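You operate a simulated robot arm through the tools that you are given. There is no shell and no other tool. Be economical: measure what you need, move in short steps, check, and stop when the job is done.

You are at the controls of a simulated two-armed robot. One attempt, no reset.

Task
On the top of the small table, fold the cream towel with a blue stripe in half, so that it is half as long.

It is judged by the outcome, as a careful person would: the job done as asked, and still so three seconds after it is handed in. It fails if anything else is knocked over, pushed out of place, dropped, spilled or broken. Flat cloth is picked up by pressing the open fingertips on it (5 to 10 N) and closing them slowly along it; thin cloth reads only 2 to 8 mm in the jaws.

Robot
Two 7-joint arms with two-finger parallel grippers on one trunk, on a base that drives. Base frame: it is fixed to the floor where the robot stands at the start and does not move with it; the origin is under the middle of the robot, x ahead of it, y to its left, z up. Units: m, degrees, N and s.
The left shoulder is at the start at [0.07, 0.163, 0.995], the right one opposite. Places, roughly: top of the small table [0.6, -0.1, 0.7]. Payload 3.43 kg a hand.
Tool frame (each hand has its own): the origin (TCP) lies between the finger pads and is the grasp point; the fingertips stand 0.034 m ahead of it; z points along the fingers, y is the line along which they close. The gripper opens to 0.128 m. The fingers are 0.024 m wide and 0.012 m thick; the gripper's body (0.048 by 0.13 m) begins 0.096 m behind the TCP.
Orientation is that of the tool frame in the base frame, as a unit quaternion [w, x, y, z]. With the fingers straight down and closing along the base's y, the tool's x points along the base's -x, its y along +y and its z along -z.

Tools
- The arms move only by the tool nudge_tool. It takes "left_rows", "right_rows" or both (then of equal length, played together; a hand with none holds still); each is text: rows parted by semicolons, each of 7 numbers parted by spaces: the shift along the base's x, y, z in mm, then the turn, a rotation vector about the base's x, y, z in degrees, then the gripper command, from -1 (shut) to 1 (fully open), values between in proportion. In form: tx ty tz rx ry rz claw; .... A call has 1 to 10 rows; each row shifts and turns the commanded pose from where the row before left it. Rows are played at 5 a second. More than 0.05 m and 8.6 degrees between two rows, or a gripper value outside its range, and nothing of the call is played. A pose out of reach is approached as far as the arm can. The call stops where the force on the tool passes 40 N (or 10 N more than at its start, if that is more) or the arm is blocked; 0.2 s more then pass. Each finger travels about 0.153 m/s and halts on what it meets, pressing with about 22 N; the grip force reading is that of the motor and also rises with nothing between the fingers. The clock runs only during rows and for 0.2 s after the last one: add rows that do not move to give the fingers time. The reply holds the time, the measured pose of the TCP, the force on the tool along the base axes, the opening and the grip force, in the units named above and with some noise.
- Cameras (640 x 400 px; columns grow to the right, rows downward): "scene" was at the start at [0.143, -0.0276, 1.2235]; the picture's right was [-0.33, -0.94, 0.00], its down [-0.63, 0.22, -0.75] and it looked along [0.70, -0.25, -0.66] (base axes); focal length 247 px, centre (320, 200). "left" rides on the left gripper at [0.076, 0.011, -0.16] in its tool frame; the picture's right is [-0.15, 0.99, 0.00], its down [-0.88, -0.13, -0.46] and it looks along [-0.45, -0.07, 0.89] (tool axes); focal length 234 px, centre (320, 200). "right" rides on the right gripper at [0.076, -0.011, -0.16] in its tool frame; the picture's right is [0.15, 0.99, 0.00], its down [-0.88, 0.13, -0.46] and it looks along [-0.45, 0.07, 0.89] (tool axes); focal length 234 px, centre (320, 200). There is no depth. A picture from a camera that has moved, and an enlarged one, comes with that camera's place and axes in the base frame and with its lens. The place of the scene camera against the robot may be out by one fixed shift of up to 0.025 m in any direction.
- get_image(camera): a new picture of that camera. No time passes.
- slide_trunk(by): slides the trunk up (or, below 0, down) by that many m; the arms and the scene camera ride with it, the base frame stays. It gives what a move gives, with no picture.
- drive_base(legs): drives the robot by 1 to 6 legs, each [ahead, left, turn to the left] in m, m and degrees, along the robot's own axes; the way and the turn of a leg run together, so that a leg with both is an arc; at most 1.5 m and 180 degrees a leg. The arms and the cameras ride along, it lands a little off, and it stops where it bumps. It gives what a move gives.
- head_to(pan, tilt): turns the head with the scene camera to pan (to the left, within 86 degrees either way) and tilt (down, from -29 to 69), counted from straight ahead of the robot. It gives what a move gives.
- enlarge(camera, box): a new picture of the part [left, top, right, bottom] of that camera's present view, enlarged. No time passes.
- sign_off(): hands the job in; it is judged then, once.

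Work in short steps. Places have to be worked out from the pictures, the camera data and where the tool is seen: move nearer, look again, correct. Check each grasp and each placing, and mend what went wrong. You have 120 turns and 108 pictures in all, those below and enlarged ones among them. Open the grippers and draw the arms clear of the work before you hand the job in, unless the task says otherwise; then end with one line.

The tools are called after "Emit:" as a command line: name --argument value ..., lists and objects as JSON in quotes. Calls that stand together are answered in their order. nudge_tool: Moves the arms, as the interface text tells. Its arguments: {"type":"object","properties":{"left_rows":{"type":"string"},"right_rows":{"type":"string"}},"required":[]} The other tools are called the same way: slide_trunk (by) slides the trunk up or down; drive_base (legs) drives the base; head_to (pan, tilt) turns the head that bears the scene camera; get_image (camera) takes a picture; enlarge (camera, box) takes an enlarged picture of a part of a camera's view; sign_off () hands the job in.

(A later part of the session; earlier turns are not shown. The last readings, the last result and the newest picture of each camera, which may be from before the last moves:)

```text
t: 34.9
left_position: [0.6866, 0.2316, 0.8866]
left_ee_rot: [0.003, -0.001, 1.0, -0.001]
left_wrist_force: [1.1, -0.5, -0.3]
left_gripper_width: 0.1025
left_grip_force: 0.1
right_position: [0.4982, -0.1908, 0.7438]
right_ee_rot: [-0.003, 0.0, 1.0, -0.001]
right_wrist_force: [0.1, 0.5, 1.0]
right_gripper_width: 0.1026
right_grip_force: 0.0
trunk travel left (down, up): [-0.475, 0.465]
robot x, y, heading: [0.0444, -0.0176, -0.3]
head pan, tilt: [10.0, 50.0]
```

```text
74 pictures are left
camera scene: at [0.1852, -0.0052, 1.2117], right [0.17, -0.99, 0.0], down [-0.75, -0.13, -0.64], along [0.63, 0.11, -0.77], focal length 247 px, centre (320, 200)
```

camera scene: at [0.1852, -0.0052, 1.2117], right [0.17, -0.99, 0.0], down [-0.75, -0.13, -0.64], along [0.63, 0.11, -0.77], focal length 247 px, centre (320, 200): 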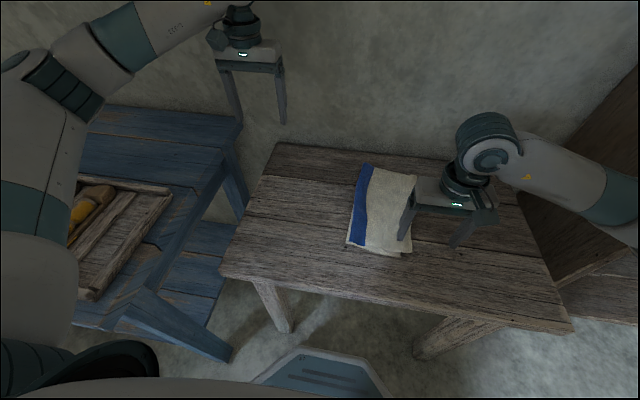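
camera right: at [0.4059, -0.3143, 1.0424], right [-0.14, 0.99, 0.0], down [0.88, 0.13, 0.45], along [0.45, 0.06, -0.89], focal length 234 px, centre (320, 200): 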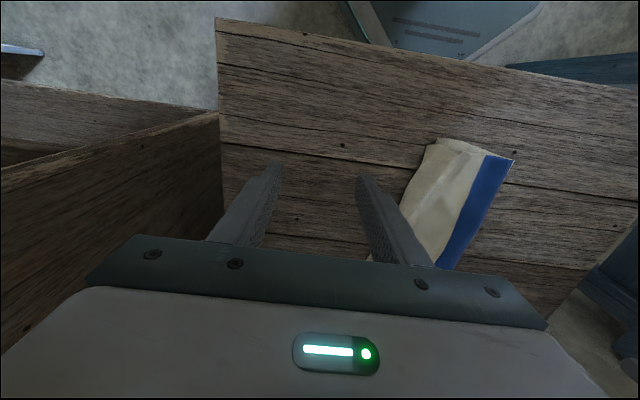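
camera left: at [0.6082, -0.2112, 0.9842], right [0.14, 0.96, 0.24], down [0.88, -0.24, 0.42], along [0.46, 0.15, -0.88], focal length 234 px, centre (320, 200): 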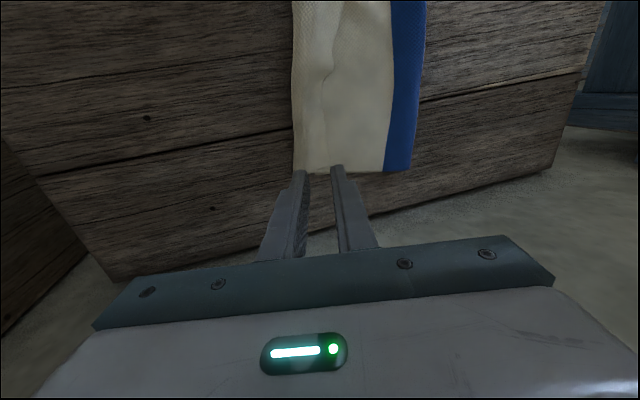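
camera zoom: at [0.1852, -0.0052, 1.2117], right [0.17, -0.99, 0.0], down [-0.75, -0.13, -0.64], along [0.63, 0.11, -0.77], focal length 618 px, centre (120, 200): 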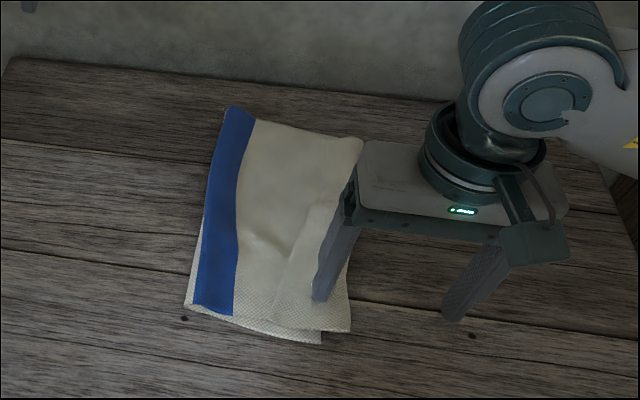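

My lift was refused, so the hand slid low across the cloth; it actually smoothed the pucker, with the upper corner ~1 cm further out. I lift straight up and look.

Emit:
nudge_tool --right_rows "0 0 20 0 0 0 0.6;0 0 40 0 0 0 0.6;0 0 40 0 0 0 0.6;0 0 40 0 0 0 0.6;0 -45 0 0 0 0 0.6;0 -45 0 0 0 0 0.6;0 -40 0 0 0 0 0.6;0 0 0 0 0 0 0.6"

Emit:
enlarge --camera "scene" --box '[300, 120, 500, 280]'

```text
t: 36.7
left_position: [0.6877, 0.2321, 0.8865]
left_ee_rot: [0.004, -0.001, 1.0, -0.001]
left_wrist_force: [-0.2, 0.6, -0.8]
left_gripper_width: 0.1022
left_grip_force: 0.0
right_position: [0.496, -0.3202, 0.8827]
right_ee_rot: [-0.003, 0.002, 1.0, -0.001]
right_wrist_force: [0.6, 0.3, 0.2]
right_gripper_width: 0.1025
right_grip_force: 0.0
trunk travel left (down, up): [-0.475, 0.465]
robot x, y, heading: [0.0475, -0.0176, -0.0]
head pan, tilt: [10.0, 50.0]
```

```text
2.50 times, centred on (400, 200) of scene
camera zoom: at [0.1854, -0.0041, 1.2117], right [0.17, -0.99, 0.0], down [-0.76, -0.13, -0.64], along [0.63, 0.11, -0.77], focal length 618 px, centre (120, 200)
```

zoom: 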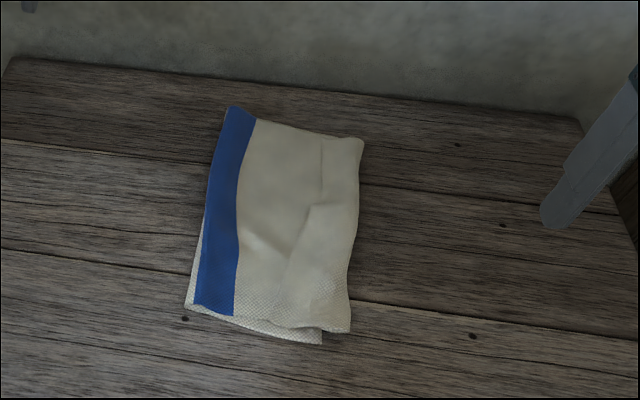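

The upper near corner now overhangs the lower by about 2 cm. I get a close view to decide on a correction.

Emit:
nudge_tool --right_rows "-15 40 0 0 0 0 0.4;-15 40 0 0 0 0 0.4;-15 40 0 0 0 0 0.4;-10 40 0 0 0 0 0.4;0 40 0 0 0 0 0.4;0 0 0 0 0 0 0.4"

Emit:
enlarge --camera "right" --box '[160, 80, 480, 280]'

```text
t: 38.1
left_position: [0.6855, 0.2288, 0.8862]
left_ee_rot: [0.005, -0.001, 1.0, -0.001]
left_wrist_force: [0.9, 0.1, -0.3]
left_gripper_width: 0.1024
left_grip_force: 0.1
right_position: [0.4415, -0.1194, 0.8811]
right_ee_rot: [-0.003, 0.001, 1.0, 0.001]
right_wrist_force: [-0.2, -0.7, -1.2]
right_gripper_width: 0.0897
right_grip_force: 0.1
trunk travel left (down, up): [-0.475, 0.465]
robot x, y, heading: [0.0448, -0.0142, -0.2]
head pan, tilt: [10.0, 50.0]
```

```text
2.00 times, centred on (320, 180) of right
camera zoom: at [0.3664, -0.1306, 1.0416], right [-0.14, 0.99, 0.0], down [0.88, 0.13, 0.45], along [0.45, 0.07, -0.89], focal length 468 px, centre (320, 240)
```

zoom: 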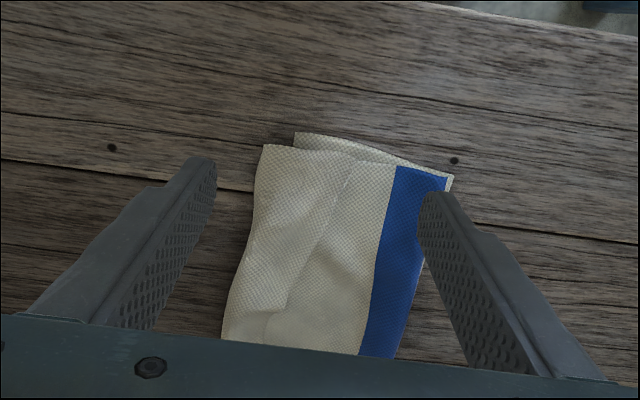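

The near side measures only ~0.12–0.14 m from fold to edge, though half should be ~0.175, so there is slack hidden in the upper layer there. I examine closer from both cameras.

Emit:
nudge_tool --right_rows "-10 -30 -15 0 0 0 0.9;-10 -30 -15 0 0 0 0.9;0 -30 -15 0 0 0 0.9;0 0 0 0 0 0 0.9"

Emit:
enlarge --camera "scene" --box '[335, 150, 435, 270]'

Emit:
enlarge --camera "right" --box '[300, 60, 540, 260]'

Emit:
get_image --camera "left"

```text
t: 39.1
left_position: [0.6878, 0.2319, 0.8863]
left_ee_rot: [0.003, 0.0, 1.0, -0.001]
left_wrist_force: [0.1, 0.1, -0.8]
left_gripper_width: 0.1024
left_grip_force: 0.0
right_position: [0.4215, -0.2098, 0.8359]
right_ee_rot: [-0.004, 0.001, 1.0, -0.001]
right_wrist_force: [0.3, 0.0, 0.0]
right_gripper_width: 0.1215
right_grip_force: 0.1
trunk travel left (down, up): [-0.475, 0.465]
robot x, y, heading: [0.0457, -0.0168, -0.2]
head pan, tilt: [10.0, 50.0]
```

```text
3.33 times, centred on (385, 210) of scene
camera zoom: at [0.1852, -0.004, 1.2117], right [0.17, -0.99, 0.0], down [-0.75, -0.13, -0.64], along [0.63, 0.11, -0.77], focal length 825 px, centre (103, 167)
```

zoom: 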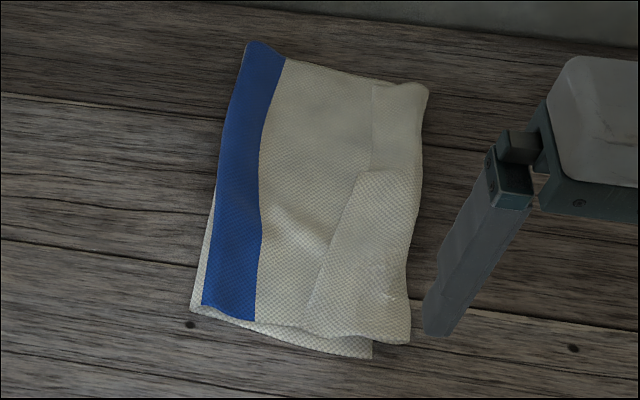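

```text
2.00 times, centred on (420, 160) of right
camera zoom: at [0.3472, -0.22, 0.9962], right [-0.14, 0.99, 0.0], down [0.88, 0.13, 0.45], along [0.45, 0.06, -0.89], focal length 468 px, centre (120, 280)
```

zoom: 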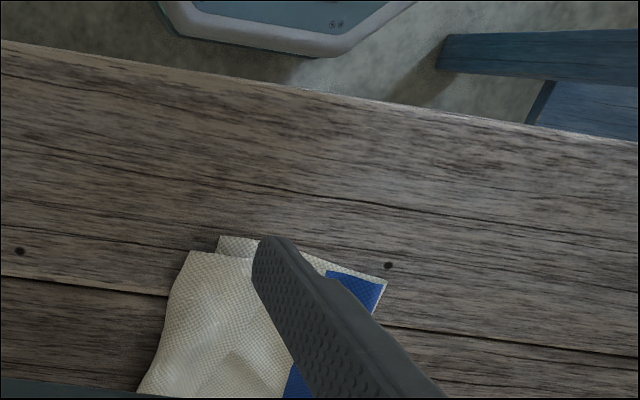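

```text
69 pictures are left
camera left: at [0.6086, 0.2427, 1.045], right [0.14, 0.99, 0.0], down [0.88, -0.13, 0.46], along [0.46, -0.07, -0.89], focal length 234 px, centre (320, 200)
```

left: 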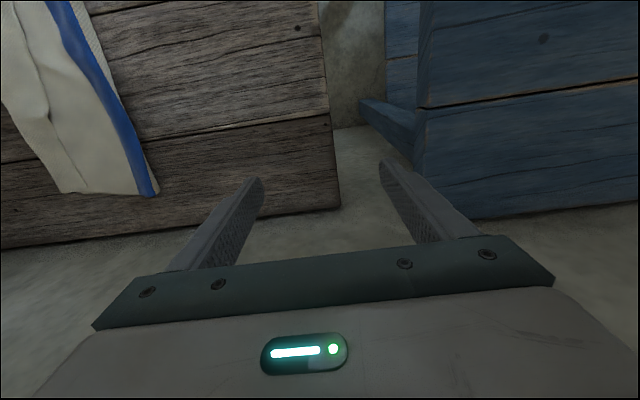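

Now I understand: along the right side the upper layer's hem is doubled back on top (~6 cm near, ~4.5 cm far) because slack let the fold line drift right. I'll regrip that hem with both hands, re-open, and refold with a taut arc. First, the right hand over the near flap.

Emit:
nudge_tool --right_rows "20 20 0 0 0 0 0.3;20 20 0 0 0 0 -0.3;20 20 -15 0 0 0 -0.53;18 22 -20 0 0 0 -0.53;0 0 -20 0 0 0 -0.53;0 0 -12 0 0 0 -0.53;0 0 0 0 0 0 -0.53"

Emit:
get_image --camera "right"

Emit:
enlarge --camera "scene" --box '[335, 150, 435, 270]'

```text
t: 40.7
left_position: [0.6856, 0.2319, 0.886]
left_ee_rot: [0.003, 0.0, 1.0, -0.001]
left_wrist_force: [-0.4, 0.7, -0.3]
left_gripper_width: 0.1023
left_grip_force: 0.0
right_position: [0.4983, -0.1269, 0.7692]
right_ee_rot: [-0.004, 0.0, 1.0, 0.0]
right_wrist_force: [-0.1, -1.1, -0.4]
right_gripper_width: 0.0302
right_grip_force: 0.0
trunk travel left (down, up): [-0.475, 0.465]
robot x, y, heading: [0.0475, -0.0179, -0.2]
head pan, tilt: [10.0, 50.0]
```

```text
68 pictures are left
camera right: at [0.4242, -0.1385, 0.9299], right [-0.14, 0.99, 0.0], down [0.88, 0.13, 0.45], along [0.45, 0.07, -0.89], focal length 234 px, centre (320, 200)
```

right: 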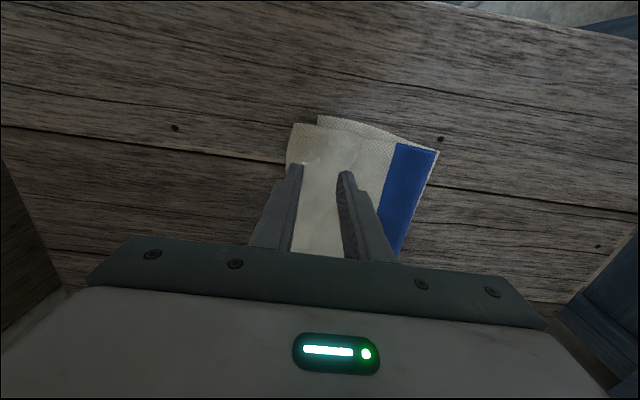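

```text
3.33 times, centred on (385, 210) of scene
camera zoom: at [0.1849, -0.005, 1.2118], right [0.17, -0.99, 0.0], down [-0.75, -0.13, -0.64], along [0.63, 0.11, -0.77], focal length 825 px, centre (103, 167)
```

zoom: 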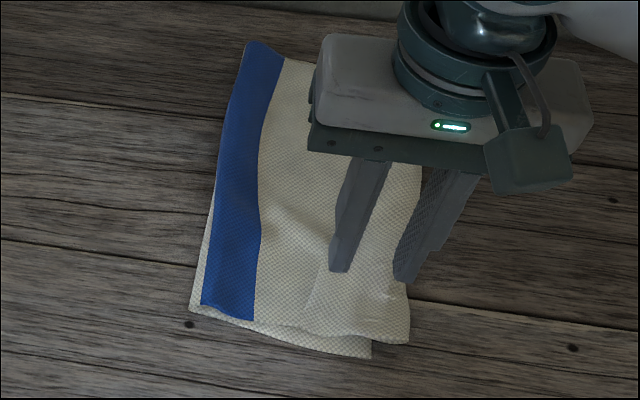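

Fingers straddle the flap well. Lower in small steps to light contact.

Emit:
nudge_tool --right_rows "-6 0 -12 0 0 0 -0.53;0 0 -10 0 0 0 -0.53;0 0 -3 0 0 0 -0.53;0 0 0 0 0 0 -0.53"

```text
t: 41.7
left_position: [0.6875, 0.2319, 0.8857]
left_ee_rot: [0.004, -0.001, 1.0, -0.001]
left_wrist_force: [0.2, 0.1, -0.2]
left_gripper_width: 0.1027
left_grip_force: 0.1
right_position: [0.4936, -0.1269, 0.7458]
right_ee_rot: [-0.003, 0.001, 1.0, -0.001]
right_wrist_force: [-0.6, 0.6, 0.2]
right_gripper_width: 0.0301
right_grip_force: 0.1
trunk travel left (down, up): [-0.475, 0.465]
robot x, y, heading: [0.0465, -0.0207, -0.3]
head pan, tilt: [10.0, 50.0]
```

Emit:
nudge_tool --right_rows "0 0 -2 0 0 0 -0.53;0 0 -2 0 0 0 -0.53;0 0 0 0 0 0 -0.53"

```text
t: 42.5
left_position: [0.6862, 0.2321, 0.8867]
left_ee_rot: [0.003, -0.001, 1.0, 0.0]
left_wrist_force: [0.1, -1.0, 1.1]
left_gripper_width: 0.1022
left_grip_force: 0.1
right_position: [0.4922, -0.1265, 0.7416]
right_ee_rot: [-0.004, 0.0, 1.0, 0.0]
right_wrist_force: [-0.3, 0.4, -0.2]
right_gripper_width: 0.0299
right_grip_force: 0.0
trunk travel left (down, up): [-0.475, 0.465]
robot x, y, heading: [0.0454, -0.0195, 0.1]
head pan, tilt: [10.0, 50.0]
```

Still no contact; the stack is thin. Continue.

Emit:
nudge_tool --right_rows "0 0 -1.5 0 0 0 -0.53;0 0 -1.5 0 0 0 -0.53;0 0 0 0 0 0 -0.53"

```text
t: 43.3
left_position: [0.6863, 0.2316, 0.8859]
left_ee_rot: [0.003, 0.0, 1.0, -0.001]
left_wrist_force: [0.5, -0.4, 0.9]
left_gripper_width: 0.1025
left_grip_force: 0.0
right_position: [0.4934, -0.1277, 0.7384]
right_ee_rot: [-0.003, 0.001, 1.0, 0.0]
right_wrist_force: [-0.4, 0.1, -0.2]
right_gripper_width: 0.0299
right_grip_force: 0.0
trunk travel left (down, up): [-0.475, 0.465]
robot x, y, heading: [0.0423, -0.0219, -0.0]
head pan, tilt: [10.0, 50.0]
```

Emit:
nudge_tool --right_rows "0 0 -1.5 0 0 0 -0.53;0 0 -1 0 0 0 -0.53;0 0 0 0 0 0 -0.53"

```text
t: 44.1
left_position: [0.6844, 0.2316, 0.8857]
left_ee_rot: [0.004, -0.001, 1.0, -0.001]
left_wrist_force: [-0.1, -0.1, 0.0]
left_gripper_width: 0.1023
left_grip_force: 0.0
right_position: [0.4942, -0.1268, 0.7362]
right_ee_rot: [-0.002, 0.001, 1.0, 0.0]
right_wrist_force: [1.7, -2.2, 14.6]
right_gripper_width: 0.0298
right_grip_force: 0.1
trunk travel left (down, up): [-0.475, 0.465]
robot x, y, heading: [0.0448, -0.0223, 0.1]
head pan, tilt: [10.0, 50.0]
```

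Contact at 14 N; ease up and close slowly.

Emit:
nudge_tool --right_rows "0 0 1.2 0 0 0 -0.53;0 0 0 0 0 0 -0.6;0 0 0 0 0 0 -0.67;0 0 0 0 0 0 -0.74;0 0 0 0 0 0 -0.81;0 0 0 0 0 0 -0.88;0 0 0 0 0 0 -0.95;0 0 0 0 0 0 -1;0 0 0 0 0 0 -1"

Emit:
get_image --camera "right"

Emit:
enlarge --camera "scene" --box '[335, 150, 435, 270]'

```text
t: 46.1
left_position: [0.6863, 0.2314, 0.8857]
left_ee_rot: [0.004, -0.001, 1.0, -0.001]
left_wrist_force: [0.8, -0.3, 0.3]
left_gripper_width: 0.1023
left_grip_force: 0.0
right_position: [0.4939, -0.1259, 0.7372]
right_ee_rot: [-0.004, 0.001, 1.0, 0.0]
right_wrist_force: [0.0, 1.7, 8.2]
right_gripper_width: 0.0
right_grip_force: 22.2
trunk travel left (down, up): [-0.475, 0.465]
robot x, y, heading: [0.0412, -0.0187, 0.0]
head pan, tilt: [10.0, 50.0]
```

```text
66 pictures are left
camera right: at [0.418, -0.1376, 0.8969], right [-0.14, 0.99, 0.0], down [0.88, 0.13, 0.45], along [0.45, 0.06, -0.89], focal length 234 px, centre (320, 200)
```

right: 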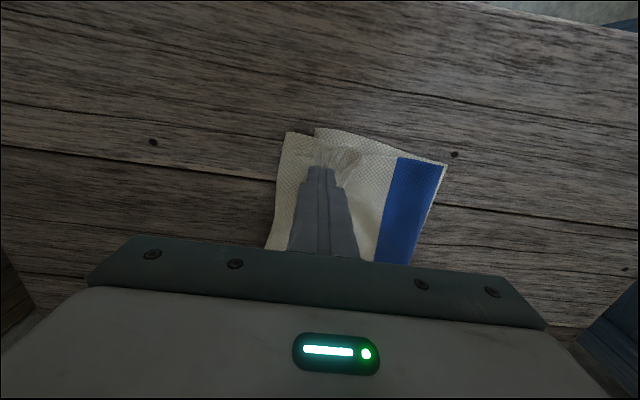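

```text
3.33 times, centred on (385, 210) of scene
camera zoom: at [0.1844, -0.0047, 1.2118], right [0.17, -0.99, 0.0], down [-0.75, -0.13, -0.64], along [0.63, 0.11, -0.77], focal length 825 px, centre (103, 167)
```

zoom: 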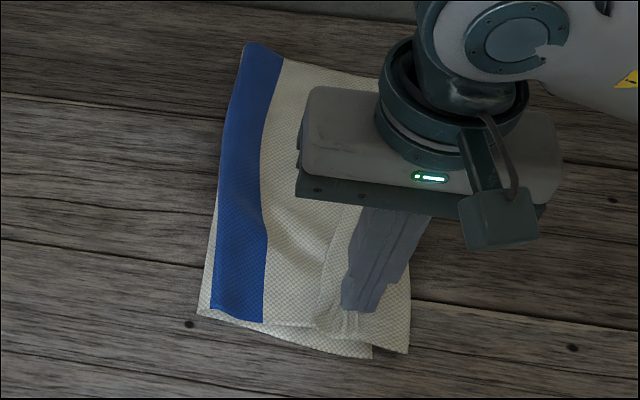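

Jaw reads 0.0 mm—likely missed. I lift a little to check.

Emit:
nudge_tool --right_rows "0 0 8 0 0 0 -1;0 0 10 0 0 0 -1;0 0 12 0 0 0 -1;0 0 0 0 0 0 -1"

Emit:
enlarge --camera "right" --box '[220, 80, 460, 260]'

```text
t: 47.1
left_position: [0.6866, 0.2322, 0.8864]
left_ee_rot: [0.004, -0.001, 1.0, 0.0]
left_wrist_force: [-0.1, 0.2, -0.1]
left_gripper_width: 0.1023
left_grip_force: 0.0
right_position: [0.4939, -0.1269, 0.7663]
right_ee_rot: [-0.004, 0.0, 1.0, 0.001]
right_wrist_force: [0.2, -0.2, 0.4]
right_gripper_width: 0.0
right_grip_force: 22.6
trunk travel left (down, up): [-0.475, 0.465]
robot x, y, heading: [0.0498, -0.0217, -0.2]
head pan, tilt: [10.0, 50.0]
```

```text
2.22 times, centred on (340, 170) of right
camera zoom: at [0.4182, -0.1377, 0.9267], right [-0.14, 0.99, 0.0], down [0.88, 0.13, 0.45], along [0.45, 0.07, -0.89], focal length 520 px, centre (276, 267)
```

zoom: 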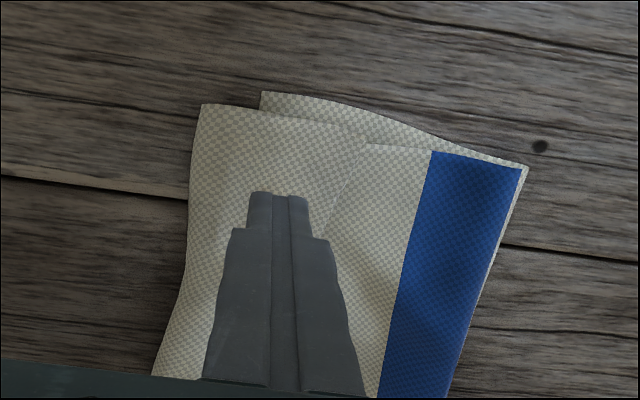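

Missed, cloth unmoved. Retry with 42 mm opening and firmer press (as in the successful grips).

Emit:
nudge_tool --right_rows "0 0 0 0 0 0 -0.34;0 0 -10 0 0 0 -0.34;0 0 -10 0 0 0 -0.34;0 0 -6 0 0 0 -0.34;0 0 -3 0 0 0 -0.34;0 0 -2 0 0 0 -0.34;0 0 0 0 0 0 -0.34"

```text
t: 48.7
left_position: [0.6854, 0.2308, 0.8867]
left_ee_rot: [0.004, 0.0, 1.0, -0.001]
left_wrist_force: [0.1, 0.4, 0.6]
left_gripper_width: 0.1025
left_grip_force: 0.0
right_position: [0.494, -0.1273, 0.7362]
right_ee_rot: [-0.002, 0.0, 1.0, 0.0]
right_wrist_force: [0.6, -2.5, 11.8]
right_gripper_width: 0.0418
right_grip_force: 0.1
trunk travel left (down, up): [-0.475, 0.465]
robot x, y, heading: [0.0456, -0.0198, -0.1]
head pan, tilt: [10.0, 50.0]
```

Emit:
nudge_tool --right_rows "0 0 -0.3 0 0 0 -0.34;0 0 0 0 0 0 -0.45;0 0 0 0 0 0 -0.55;0 0 0 0 0 0 -0.65;0 0 0 0 0 0 -0.75;0 0 0 0 0 0 -0.85;0 0 0 0 0 0 -0.95;0 0 0 0 0 0 -1;0 0 0 0 0 0 -1"

Emit:
enlarge --camera "right" --box '[220, 80, 460, 260]'

```text
t: 50.7
left_position: [0.6842, 0.2299, 0.887]
left_ee_rot: [0.004, -0.001, 1.0, -0.001]
left_wrist_force: [-0.7, 0.0, 0.1]
left_gripper_width: 0.1022
left_grip_force: 0.1
right_position: [0.4932, -0.1272, 0.7363]
right_ee_rot: [-0.001, 0.001, 1.0, 0.0]
right_wrist_force: [1.4, -5.6, 30.2]
right_gripper_width: 0.0028
right_grip_force: 21.9
trunk travel left (down, up): [-0.475, 0.465]
robot x, y, heading: [0.0426, -0.0172, -0.4]
head pan, tilt: [10.0, 50.0]
```

```text
2.22 times, centred on (340, 170) of right
camera zoom: at [0.4173, -0.1379, 0.8965], right [-0.14, 0.99, 0.0], down [0.88, 0.13, 0.45], along [0.45, 0.06, -0.89], focal length 520 px, centre (276, 267)
```

zoom: 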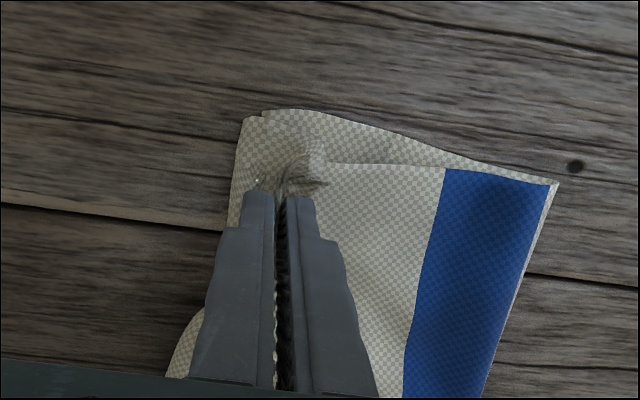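

Got 2.8 mm (same as the single-layer grips earlier). Lift a little to check that only the top flap comes.

Emit:
nudge_tool --right_rows "0 2 8 0 0 0 -1;0 4 12 0 0 0 -1;0 6 15 0 0 0 -1;0 8 15 0 0 0 -1;0 0 0 0 0 0 -1"

Emit:
enlarge --camera "right" --box '[220, 80, 460, 260]'

Emit:
enlarge --camera "scene" --box '[335, 150, 435, 270]'

```text
t: 51.9
left_position: [0.6857, 0.2314, 0.8858]
left_ee_rot: [0.003, -0.001, 1.0, -0.001]
left_wrist_force: [-0.3, -0.4, 0.5]
left_gripper_width: 0.1025
left_grip_force: 0.0
right_position: [0.4936, -0.1066, 0.7858]
right_ee_rot: [-0.004, 0.001, 1.0, -0.001]
right_wrist_force: [0.7, 0.7, -0.8]
right_gripper_width: 0.0025
right_grip_force: 22.4
trunk travel left (down, up): [-0.475, 0.465]
robot x, y, heading: [0.0488, -0.0174, -0.4]
head pan, tilt: [10.0, 50.0]
```

```text
2.22 times, centred on (340, 170) of right
camera zoom: at [0.4187, -0.1174, 0.9451], right [-0.14, 0.99, 0.0], down [0.88, 0.13, 0.45], along [0.44, 0.06, -0.89], focal length 520 px, centre (276, 267)
```

zoom: 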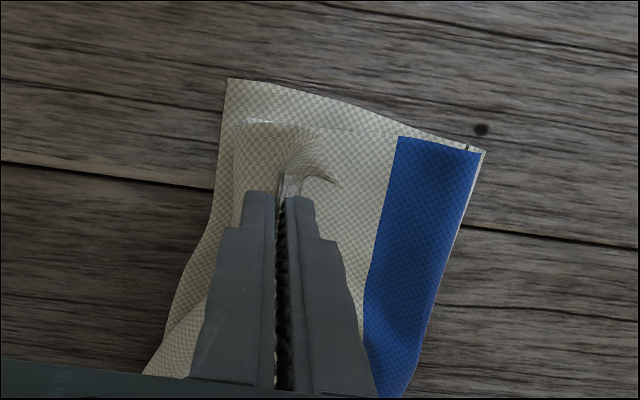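

```text
3.33 times, centred on (385, 210) of scene
camera zoom: at [0.1851, -0.0051, 1.2117], right [0.17, -0.99, 0.0], down [-0.75, -0.13, -0.64], along [0.63, 0.11, -0.77], focal length 825 px, centre (103, 167)
```

zoom: 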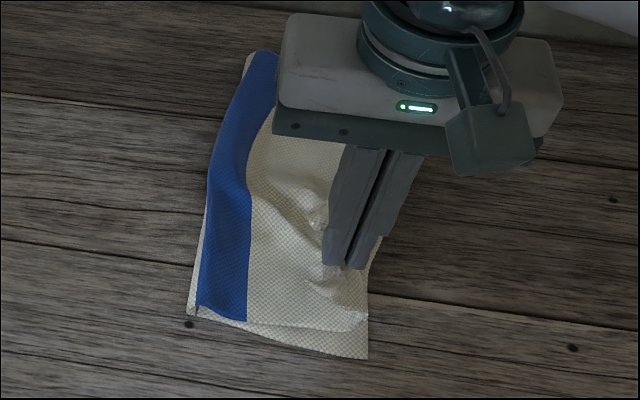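

Only the top flap is lifted; the lower layer stays. Hold there, and bring the left hand to the far flap.

Emit:
nudge_tool --left_rows "0 -44 0 0 0 0 0;0 -44 0 0 0 0 -0.34;0 -44 0 0 0 0 -0.34;0 -44 0 0 0 0 -0.34;0 -44 0 0 0 0 -0.34;0 -44 0 0 0 0 -0.34;0 -44 -10 0 0 0 -0.34;0 -44 -20 0 0 0 -0.34;0 -36 -30 0 0 0 -0.34;0 0 -20 0 0 0 -0.34"

Emit:
get_image --camera "left"

Emit:
get_image --camera "scene"

```text
t: 54.1
left_position: [0.6869, -0.1554, 0.8054]
left_ee_rot: [0.004, 0.0, 1.0, -0.002]
left_wrist_force: [0.4, 1.3, -0.4]
left_gripper_width: 0.0422
left_grip_force: 0.0
right_position: [0.4935, -0.1064, 0.7858]
right_ee_rot: [-0.003, 0.001, 1.0, -0.001]
right_wrist_force: [-0.4, 0.4, 0.5]
right_gripper_width: 0.0027
right_grip_force: 21.7
trunk travel left (down, up): [-0.475, 0.465]
robot x, y, heading: [0.0472, -0.0167, 0.2]
head pan, tilt: [10.0, 50.0]
```

```text
60 pictures are left
camera left: at [0.6093, -0.1447, 0.965], right [0.14, 0.99, 0.0], down [0.88, -0.13, 0.46], along [0.46, -0.07, -0.89], focal length 234 px, centre (320, 200)
```

left: 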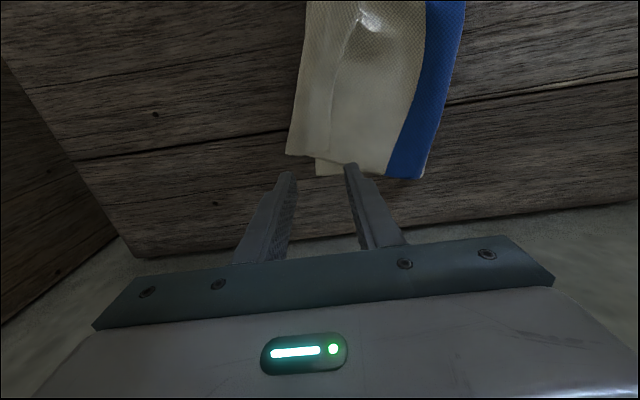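

```text
59 pictures are left
camera scene: at [0.1853, -0.0043, 1.2118], right [0.17, -0.99, 0.0], down [-0.75, -0.13, -0.64], along [0.63, 0.11, -0.77], focal length 247 px, centre (320, 200)
```

scene: 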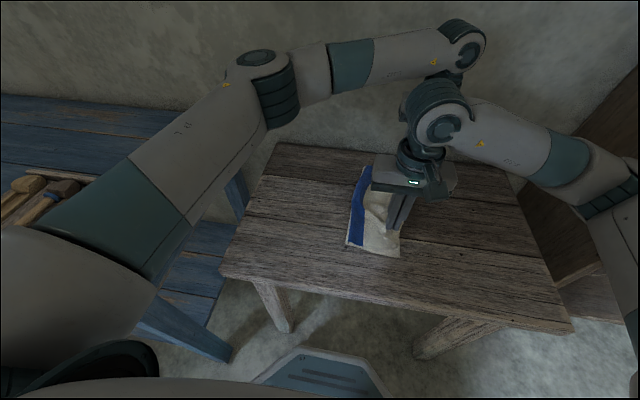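

Far flap spans y≈−0.143 to −0.195, ending at x≈0.69. I place the left hand at (0.665, −0.167), opening ~38 mm, and descend.

Emit:
nudge_tool --left_rows "-11 -6 -15 0 0 0 -0.4;-11 -6 -15 0 0 0 -0.4;0 0 -15 0 0 0 -0.4;0 0 -14 0 0 0 -0.4;0 0 -6 0 0 0 -0.4;0 0 0 0 0 0 -0.4"

Emit:
enlarge --camera "left" --box '[200, 60, 480, 260]'

```text
t: 55.5
left_position: [0.6644, -0.1692, 0.7412]
left_ee_rot: [0.004, -0.001, 1.0, -0.001]
left_wrist_force: [-0.5, 0.2, -0.1]
left_gripper_width: 0.0381
left_grip_force: 0.1
right_position: [0.4944, -0.1081, 0.7851]
right_ee_rot: [-0.004, 0.001, 1.0, 0.0]
right_wrist_force: [-0.5, 0.0, -0.7]
right_gripper_width: 0.0025
right_grip_force: 21.8
trunk travel left (down, up): [-0.475, 0.465]
robot x, y, heading: [0.049, -0.0169, -0.2]
head pan, tilt: [10.0, 50.0]
```

```text
2.00 times, centred on (340, 160) of left
camera zoom: at [0.5865, -0.1577, 0.9006], right [0.14, 0.99, 0.0], down [0.88, -0.13, 0.46], along [0.46, -0.07, -0.89], focal length 468 px, centre (280, 280)
```

zoom: 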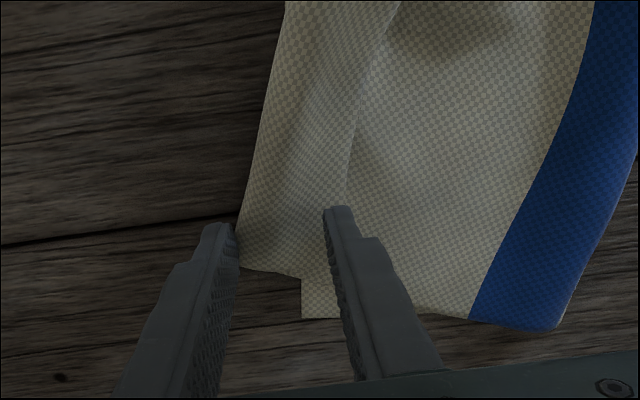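

Outer finger is just off the flap; shift 9 mm left, 10 mm nearer, narrow to ~32 mm, then press.

Emit:
nudge_tool --left_rows "-5 5 0 0 0 0 -0.5;-5 5 0 0 0 0 -0.5;0 0 -2 0 0 0 -0.5;0 0 -2 0 0 0 -0.5;0 0 -1 0 0 0 -0.5;0 0 0 0 0 0 -0.5"

Emit:
enlarge --camera "left" --box '[200, 60, 480, 260]'

```text
t: 56.9
left_position: [0.6541, -0.1586, 0.7371]
left_ee_rot: [0.004, -0.001, 1.0, -0.001]
left_wrist_force: [0.1, 2.0, 8.9]
left_gripper_width: 0.0326
left_grip_force: 0.7
right_position: [0.4936, -0.1056, 0.7854]
right_ee_rot: [-0.002, 0.001, 1.0, -0.001]
right_wrist_force: [0.3, -0.2, -0.3]
right_gripper_width: 0.0024
right_grip_force: 22.2
trunk travel left (down, up): [-0.475, 0.465]
robot x, y, heading: [0.0424, -0.0175, -0.4]
head pan, tilt: [10.0, 50.0]
```

```text
2.00 times, centred on (340, 160) of left
camera zoom: at [0.5762, -0.1476, 0.8964], right [0.14, 0.99, 0.0], down [0.88, -0.13, 0.46], along [0.46, -0.07, -0.89], focal length 468 px, centre (280, 280)
```

zoom: 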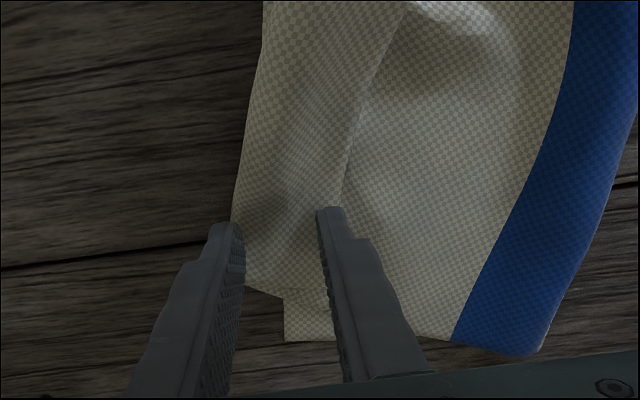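

Outer finger only half on cloth; lift slightly, shift another 8 mm left, press again.

Emit:
nudge_tool --left_rows "0 0 5 0 0 0 -0.5;0 8 0 0 0 0 -0.42;0 0 -3 0 0 0 -0.42;0 0 -2.3 0 0 0 -0.42;0 0 0 0 0 0 -0.42"

```text
t: 58.1
left_position: [0.6538, -0.1506, 0.7365]
left_ee_rot: [0.005, -0.001, 1.0, 0.0]
left_wrist_force: [1.3, 0.5, 7.7]
left_gripper_width: 0.0374
left_grip_force: 0.1
right_position: [0.4932, -0.1076, 0.7848]
right_ee_rot: [-0.003, 0.001, 1.0, 0.0]
right_wrist_force: [1.0, 0.8, 0.0]
right_gripper_width: 0.0027
right_grip_force: 22.3
trunk travel left (down, up): [-0.475, 0.465]
robot x, y, heading: [0.0503, -0.0191, -0.1]
head pan, tilt: [10.0, 50.0]
```

Emit:
nudge_tool --left_rows "0 0 -0.8 0 0 0 -0.42;0 0 0 0 0 0 -0.5;0 0 0 0 0 0 -0.6;0 0 0 0 0 0 -0.7;0 0 0 0 0 0 -0.8;0 0 0 0 0 0 -0.9;0 0 0 0 0 0 -1;0 0 0 0 0 0 -1"

Emit:
enlarge --camera "left" --box '[200, 60, 480, 260]'

```text
t: 59.9
left_position: [0.6528, -0.1506, 0.7372]
left_ee_rot: [0.006, -0.002, 1.0, -0.001]
left_wrist_force: [-0.3, -1.5, 24.5]
left_gripper_width: 0.0127
left_grip_force: 22.2
right_position: [0.4926, -0.1068, 0.7854]
right_ee_rot: [-0.002, 0.001, 1.0, -0.001]
right_wrist_force: [1.1, 0.1, -0.9]
right_gripper_width: 0.0027
right_grip_force: 22.3
trunk travel left (down, up): [-0.475, 0.465]
robot x, y, heading: [0.044, -0.0195, -0.3]
head pan, tilt: [10.0, 50.0]
```

```text
2.00 times, centred on (340, 160) of left
camera zoom: at [0.5751, -0.1398, 0.896], right [0.14, 0.99, 0.0], down [0.88, -0.13, 0.46], along [0.46, -0.07, -0.89], focal length 468 px, centre (280, 280)
```

zoom: 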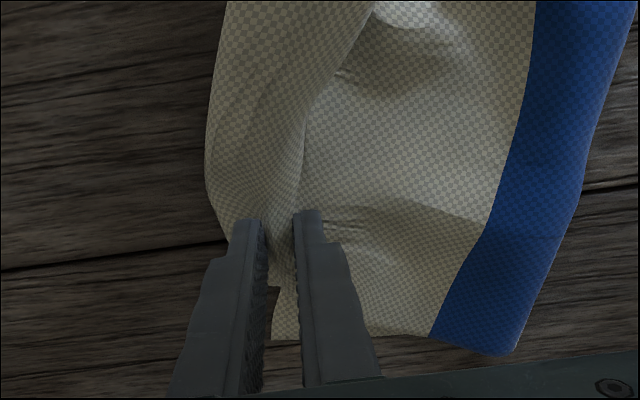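

12.7 mm means several layers got bunched. I ease up a little to see what's held.

Emit:
nudge_tool --left_rows "0 0 6 0 0 0 -1;0 0 8 0 0 0 -1;0 0 8 0 0 0 -1;0 0 0 0 0 0 -1"

Emit:
get_image --camera "left"

```text
t: 60.9
left_position: [0.6543, -0.151, 0.7568]
left_ee_rot: [0.004, -0.001, 1.0, -0.001]
left_wrist_force: [-0.8, -0.1, 0.4]
left_gripper_width: 0.0028
left_grip_force: 22.3
right_position: [0.4932, -0.1068, 0.7846]
right_ee_rot: [-0.004, 0.0, 1.0, -0.001]
right_wrist_force: [0.4, 0.7, -0.2]
right_gripper_width: 0.0025
right_grip_force: 21.5
trunk travel left (down, up): [-0.475, 0.465]
robot x, y, heading: [0.0467, -0.019, -0.1]
head pan, tilt: [10.0, 50.0]
```

```text
55 pictures are left
camera left: at [0.5765, -0.1395, 0.9165], right [0.14, 0.99, 0.0], down [0.88, -0.13, 0.46], along [0.46, -0.07, -0.89], focal length 234 px, centre (320, 200)
```

left: 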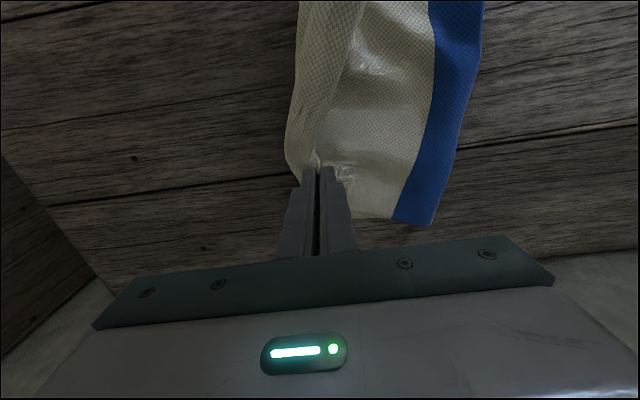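

Back to 2.8 mm – a single ridge is held. Now both lift together and go left to re-open; check part-way.

Emit:
nudge_tool --left_rows "0 5 15 0 0 0 -1;0 10 15 0 0 0 -1;0 10 15 0 0 0 -1;0 15 15 0 0 0 -1;0 0 0 0 0 0 -1" --right_rows "0 5 8 0 0 0 -1;0 10 8 0 0 0 -1;0 10 8 0 0 0 -1;0 15 8 0 0 0 -1;0 0 0 0 0 0 -1"

Emit:
get_image --camera "left"

Emit:
get_image --camera "right"

Emit:
enlarge --camera "scene" --box '[300, 120, 500, 280]'

```text
t: 62.1
left_position: [0.6546, -0.1111, 0.8171]
left_ee_rot: [0.003, -0.001, 1.0, -0.001]
left_wrist_force: [-0.1, -0.8, 0.2]
left_gripper_width: 0.0026
left_grip_force: 22.2
right_position: [0.4938, -0.0669, 0.8175]
right_ee_rot: [-0.003, 0.001, 1.0, -0.001]
right_wrist_force: [0.2, -0.6, 0.2]
right_gripper_width: 0.0025
right_grip_force: 22.0
trunk travel left (down, up): [-0.475, 0.465]
robot x, y, heading: [0.0462, -0.0171, -0.1]
head pan, tilt: [10.0, 50.0]
```

```text
54 pictures are left
camera left: at [0.5767, -0.1001, 0.9762], right [0.14, 0.99, 0.0], down [0.88, -0.13, 0.46], along [0.46, -0.07, -0.89], focal length 234 px, centre (320, 200)
```

left: 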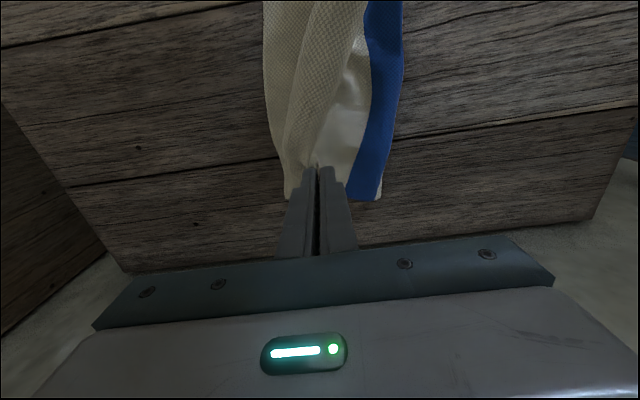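

```text
53 pictures are left
camera right: at [0.4186, -0.0783, 0.9775], right [-0.14, 0.99, 0.0], down [0.88, 0.13, 0.45], along [0.44, 0.07, -0.89], focal length 234 px, centre (320, 200)
```

right: 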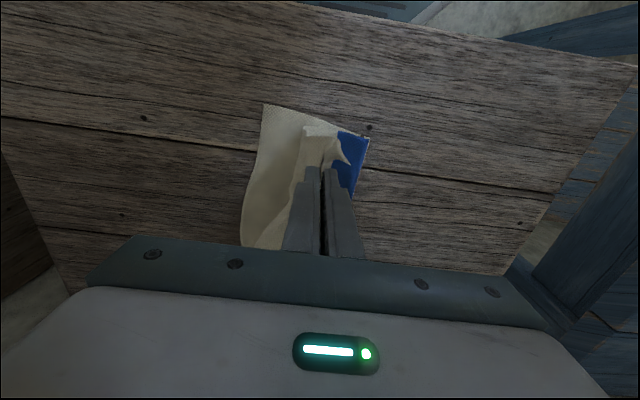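

```text
2.50 times, centred on (400, 200) of scene
camera zoom: at [0.1852, -0.0058, 1.2117], right [0.17, -0.99, 0.0], down [-0.76, -0.13, -0.64], along [0.63, 0.11, -0.77], focal length 618 px, centre (120, 200)
```

zoom: 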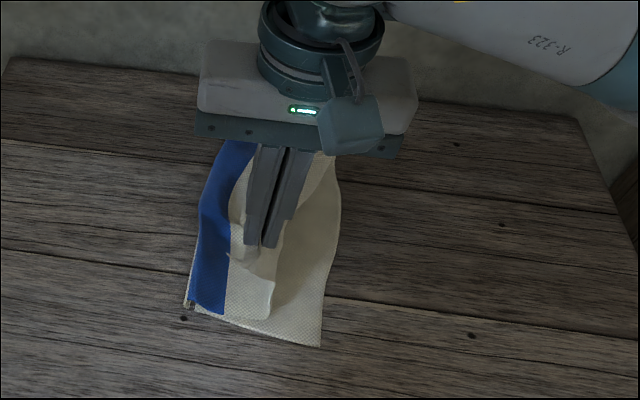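

Both hands hold only the upper layer. Continue up and to the left to lay the folded part open again.

Emit:
nudge_tool --left_rows "0 25 15 0 0 0 -1;0 28 15 0 0 0 -1;0 30 8 0 0 0 -1;0 30 0 0 0 0 -1;0 28 -10 0 0 0 -1;0 24 -15 0 0 0 -1;0 20 -20 0 0 0 -1;0 15 -20 0 0 0 -1;0 0 0 0 0 0 -1" --right_rows "0 25 15 0 0 0 -1;0 28 15 0 0 0 -1;0 30 8 0 0 0 -1;0 30 0 0 0 0 -1;0 26 -10 0 0 0 -1;0 22 -15 0 0 0 -1;0 18 -20 0 0 0 -1;0 13 -20 0 0 0 -1;0 0 0 0 0 0 -1"

Emit:
get_image --camera "left"

Emit:
get_image --camera "right"

Emit:
enlarge --camera "scene" --box '[240, 120, 440, 280]'

```text
t: 64.1
left_position: [0.6548, 0.0898, 0.7902]
left_ee_rot: [0.003, -0.001, 1.0, -0.002]
left_wrist_force: [0.1, -0.1, 0.1]
left_gripper_width: 0.0025
left_grip_force: 21.3
right_position: [0.4923, 0.1249, 0.7909]
right_ee_rot: [-0.003, 0.001, 1.0, 0.0]
right_wrist_force: [-0.5, 0.8, -1.0]
right_gripper_width: 0.0026
right_grip_force: 22.0
trunk travel left (down, up): [-0.475, 0.465]
robot x, y, heading: [0.0406, -0.0166, -0.0]
head pan, tilt: [10.0, 50.0]
```

```text
51 pictures are left
camera left: at [0.5765, 0.1, 0.9486], right [0.15, 0.99, 0.0], down [0.88, -0.13, 0.46], along [0.46, -0.07, -0.89], focal length 234 px, centre (320, 200)
```

left: 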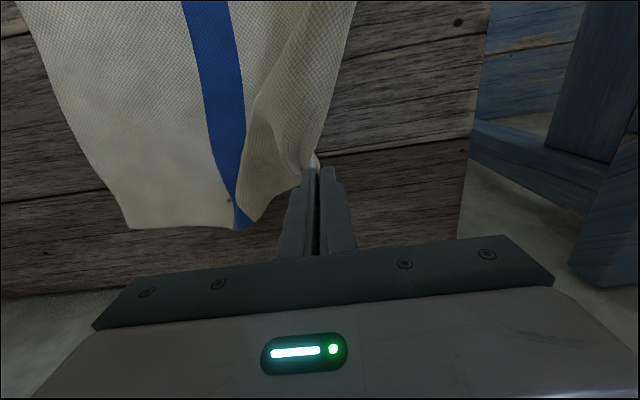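

```text
50 pictures are left
camera right: at [0.4182, 0.1141, 0.9512], right [-0.14, 0.99, 0.0], down [0.88, 0.13, 0.45], along [0.45, 0.07, -0.89], focal length 234 px, centre (320, 200)
```

right: 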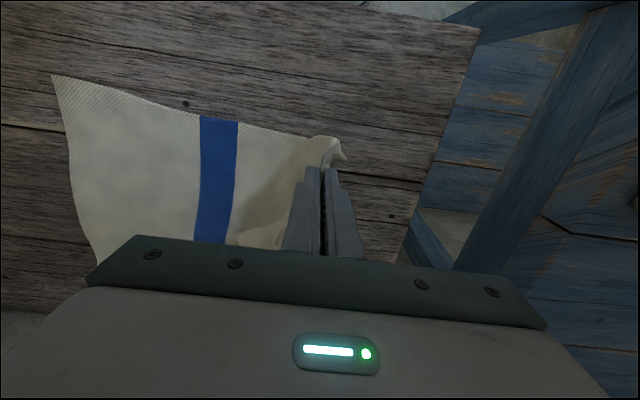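

```text
2.50 times, centred on (340, 200) of scene
camera zoom: at [0.1848, -0.0054, 1.2118], right [0.17, -0.99, 0.0], down [-0.75, -0.13, -0.64], along [0.63, 0.11, -0.77], focal length 618 px, centre (270, 200)
```

zoom: 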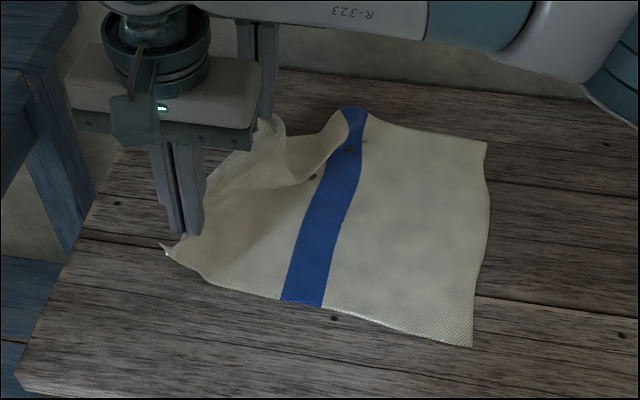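

Opened well; the lower part is flat. The far-left corner droops back under because the left grip is inset, so I lift the left hand, swing out, and lower while moving back so the tail lays outward; the right hand lowers its side flat.

Emit:
nudge_tool --left_rows "5 15 30 0 0 0 -1;15 20 25 0 0 0 -1;20 25 10 0 0 0 -1;10 20 0 0 0 0 -1;0 0 0 0 0 0 -1;-10 -6 -22 0 0 0 -1;-12 -8 -25 0 0 0 -1;-12 -9 -25 0 0 0 -1;-10 -7 -22 0 0 0 -1;0 0 0 0 0 0 -1" --right_rows "0 8 0 0 0 0 -1;0 8 0 0 0 0 -1;0 8 0 0 0 0 -1;0 6 0 0 0 0 -1;0 0 0 0 0 0 -1;0 0 -8 0 0 0 -1;0 0 -8 0 0 0 -1;0 0 -10 0 0 0 -1;0 0 -10 0 0 0 -1;0 0 0 0 0 0 -1"

Emit:
get_image --camera "left"

Emit:
enlarge --camera "scene" --box '[240, 120, 440, 280]'

```text
t: 66.3
left_position: [0.6603, 0.1398, 0.7607]
left_ee_rot: [0.004, -0.001, 1.0, -0.001]
left_wrist_force: [-0.7, 0.5, -0.1]
left_gripper_width: 0.0022
left_grip_force: 21.8
right_position: [0.4932, 0.1543, 0.7543]
right_ee_rot: [-0.003, 0.001, 1.0, 0.001]
right_wrist_force: [0.5, -0.9, -1.2]
right_gripper_width: 0.0023
right_grip_force: 21.8
trunk travel left (down, up): [-0.475, 0.465]
robot x, y, heading: [0.0453, -0.0214, 0.2]
head pan, tilt: [10.0, 50.0]
```

```text
48 pictures are left
camera left: at [0.5826, 0.1505, 0.9198], right [0.14, 0.99, 0.0], down [0.88, -0.13, 0.46], along [0.46, -0.07, -0.89], focal length 234 px, centre (320, 200)
```

left: 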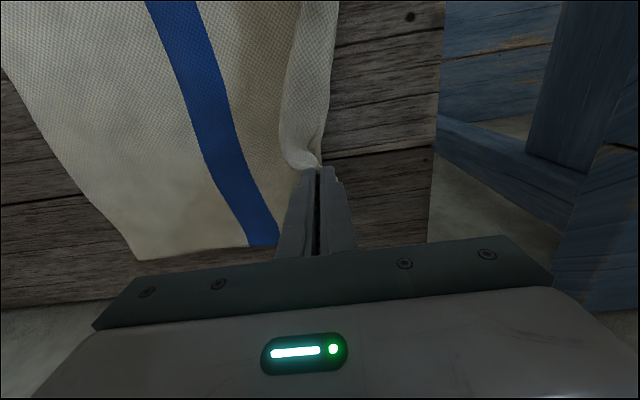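

```text
2.50 times, centred on (340, 200) of scene
camera zoom: at [0.1849, -0.0049, 1.2118], right [0.17, -0.99, 0.0], down [-0.75, -0.13, -0.64], along [0.63, 0.11, -0.77], focal length 618 px, centre (270, 200)
```

zoom: 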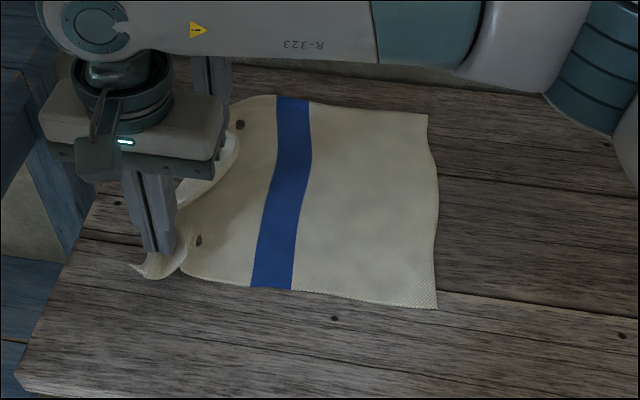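

Nearly flat again (the towel has shifted a bit left, which is fine). I release both and back off to see the state.

Emit:
nudge_tool --left_rows "0 0 -12 0 0 0 -1;0 0 0 0 0 0 -0.8;0 0 0 0 0 0 -0.6;0 0 5 0 0 0 -0.6;0 0 20 0 0 0 -0.6;0 0 30 0 0 0 -0.5;0 10 35 0 0 0 -0.4;0 20 30 0 0 0 -0.4" --right_rows "0 0 -10 0 0 0 -1;0 0 0 0 0 0 -0.8;0 0 0 0 0 0 -0.6;0 0 5 0 0 0 -0.6;0 0 20 0 0 0 -0.6;0 0 30 0 0 0 -0.5;0 -35 30 0 0 0 -0.4;0 -45 10 0 0 0 -0.4"

Emit:
nudge_tool --right_rows "-10 -45 0 0 0 0 -0.3;0 -45 0 0 0 0 -0.3;0 -45 0 0 0 0 -0.3;0 0 0 0 0 0 -0.3"

Emit:
get_image --camera "left"

Emit:
get_image --camera "right"

Emit:
enlarge --camera "scene" --box '[240, 120, 440, 280]'

```text
t: 68.1
left_position: [0.6613, 0.1709, 0.8693]
left_ee_rot: [0.003, -0.002, 1.0, -0.001]
left_wrist_force: [0.1, -0.5, -0.4]
left_gripper_width: 0.0386
left_grip_force: 0.1
right_position: [0.4935, 0.0734, 0.8391]
right_ee_rot: [-0.004, 0.001, 1.0, 0.0]
right_wrist_force: [-0.4, 0.1, 0.3]
right_gripper_width: 0.0384
right_grip_force: 0.0
trunk travel left (down, up): [-0.475, 0.465]
robot x, y, heading: [0.0407, -0.0177, -0.2]
head pan, tilt: [10.0, 50.0]
```

```text
t: 69.1
left_position: [0.6617, 0.1712, 0.8685]
left_ee_rot: [0.004, -0.001, 1.0, -0.002]
left_wrist_force: [0.3, -0.4, 0.3]
left_gripper_width: 0.0384
left_grip_force: 0.0
right_position: [0.4832, -0.0598, 0.8413]
right_ee_rot: [-0.004, 0.001, 1.0, -0.001]
right_wrist_force: [-0.1, 0.3, -0.2]
right_gripper_width: 0.0449
right_grip_force: 0.0
trunk travel left (down, up): [-0.475, 0.465]
robot x, y, heading: [0.0445, -0.0144, -0.1]
head pan, tilt: [10.0, 50.0]
```

```text
46 pictures are left
camera left: at [0.5833, 0.1821, 1.0281], right [0.14, 0.99, 0.0], down [0.88, -0.13, 0.46], along [0.46, -0.07, -0.89], focal length 234 px, centre (320, 200)
```

left: 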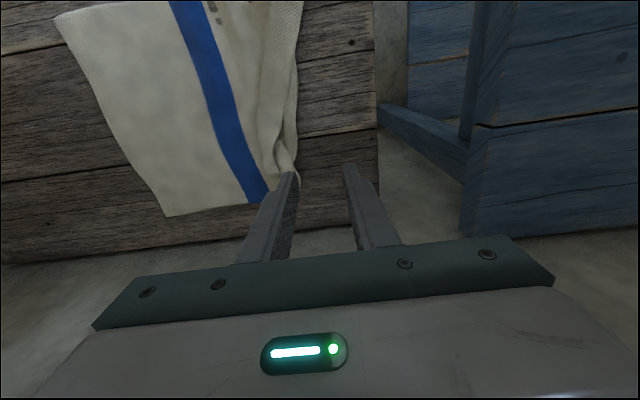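

```text
45 pictures are left
camera right: at [0.4086, -0.0695, 1.0005], right [-0.14, 0.99, 0.0], down [0.88, 0.13, 0.45], along [0.44, 0.06, -0.89], focal length 234 px, centre (320, 200)
```

right: 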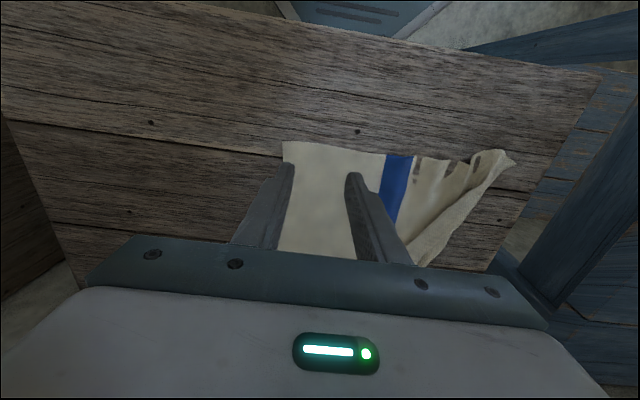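

```text
2.50 times, centred on (340, 200) of scene
camera zoom: at [0.1852, -0.0038, 1.2117], right [0.17, -0.99, 0.0], down [-0.75, -0.13, -0.64], along [0.63, 0.11, -0.77], focal length 618 px, centre (270, 200)
```

zoom: 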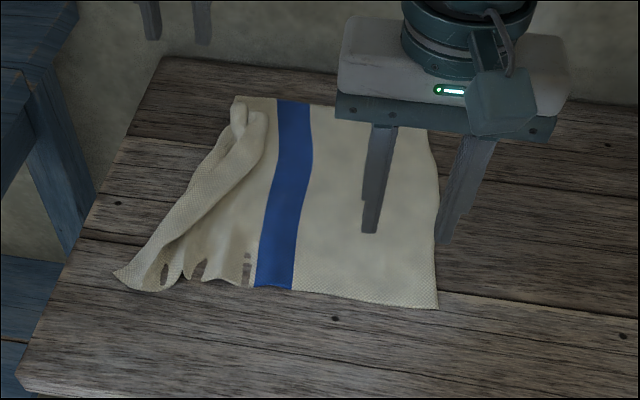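

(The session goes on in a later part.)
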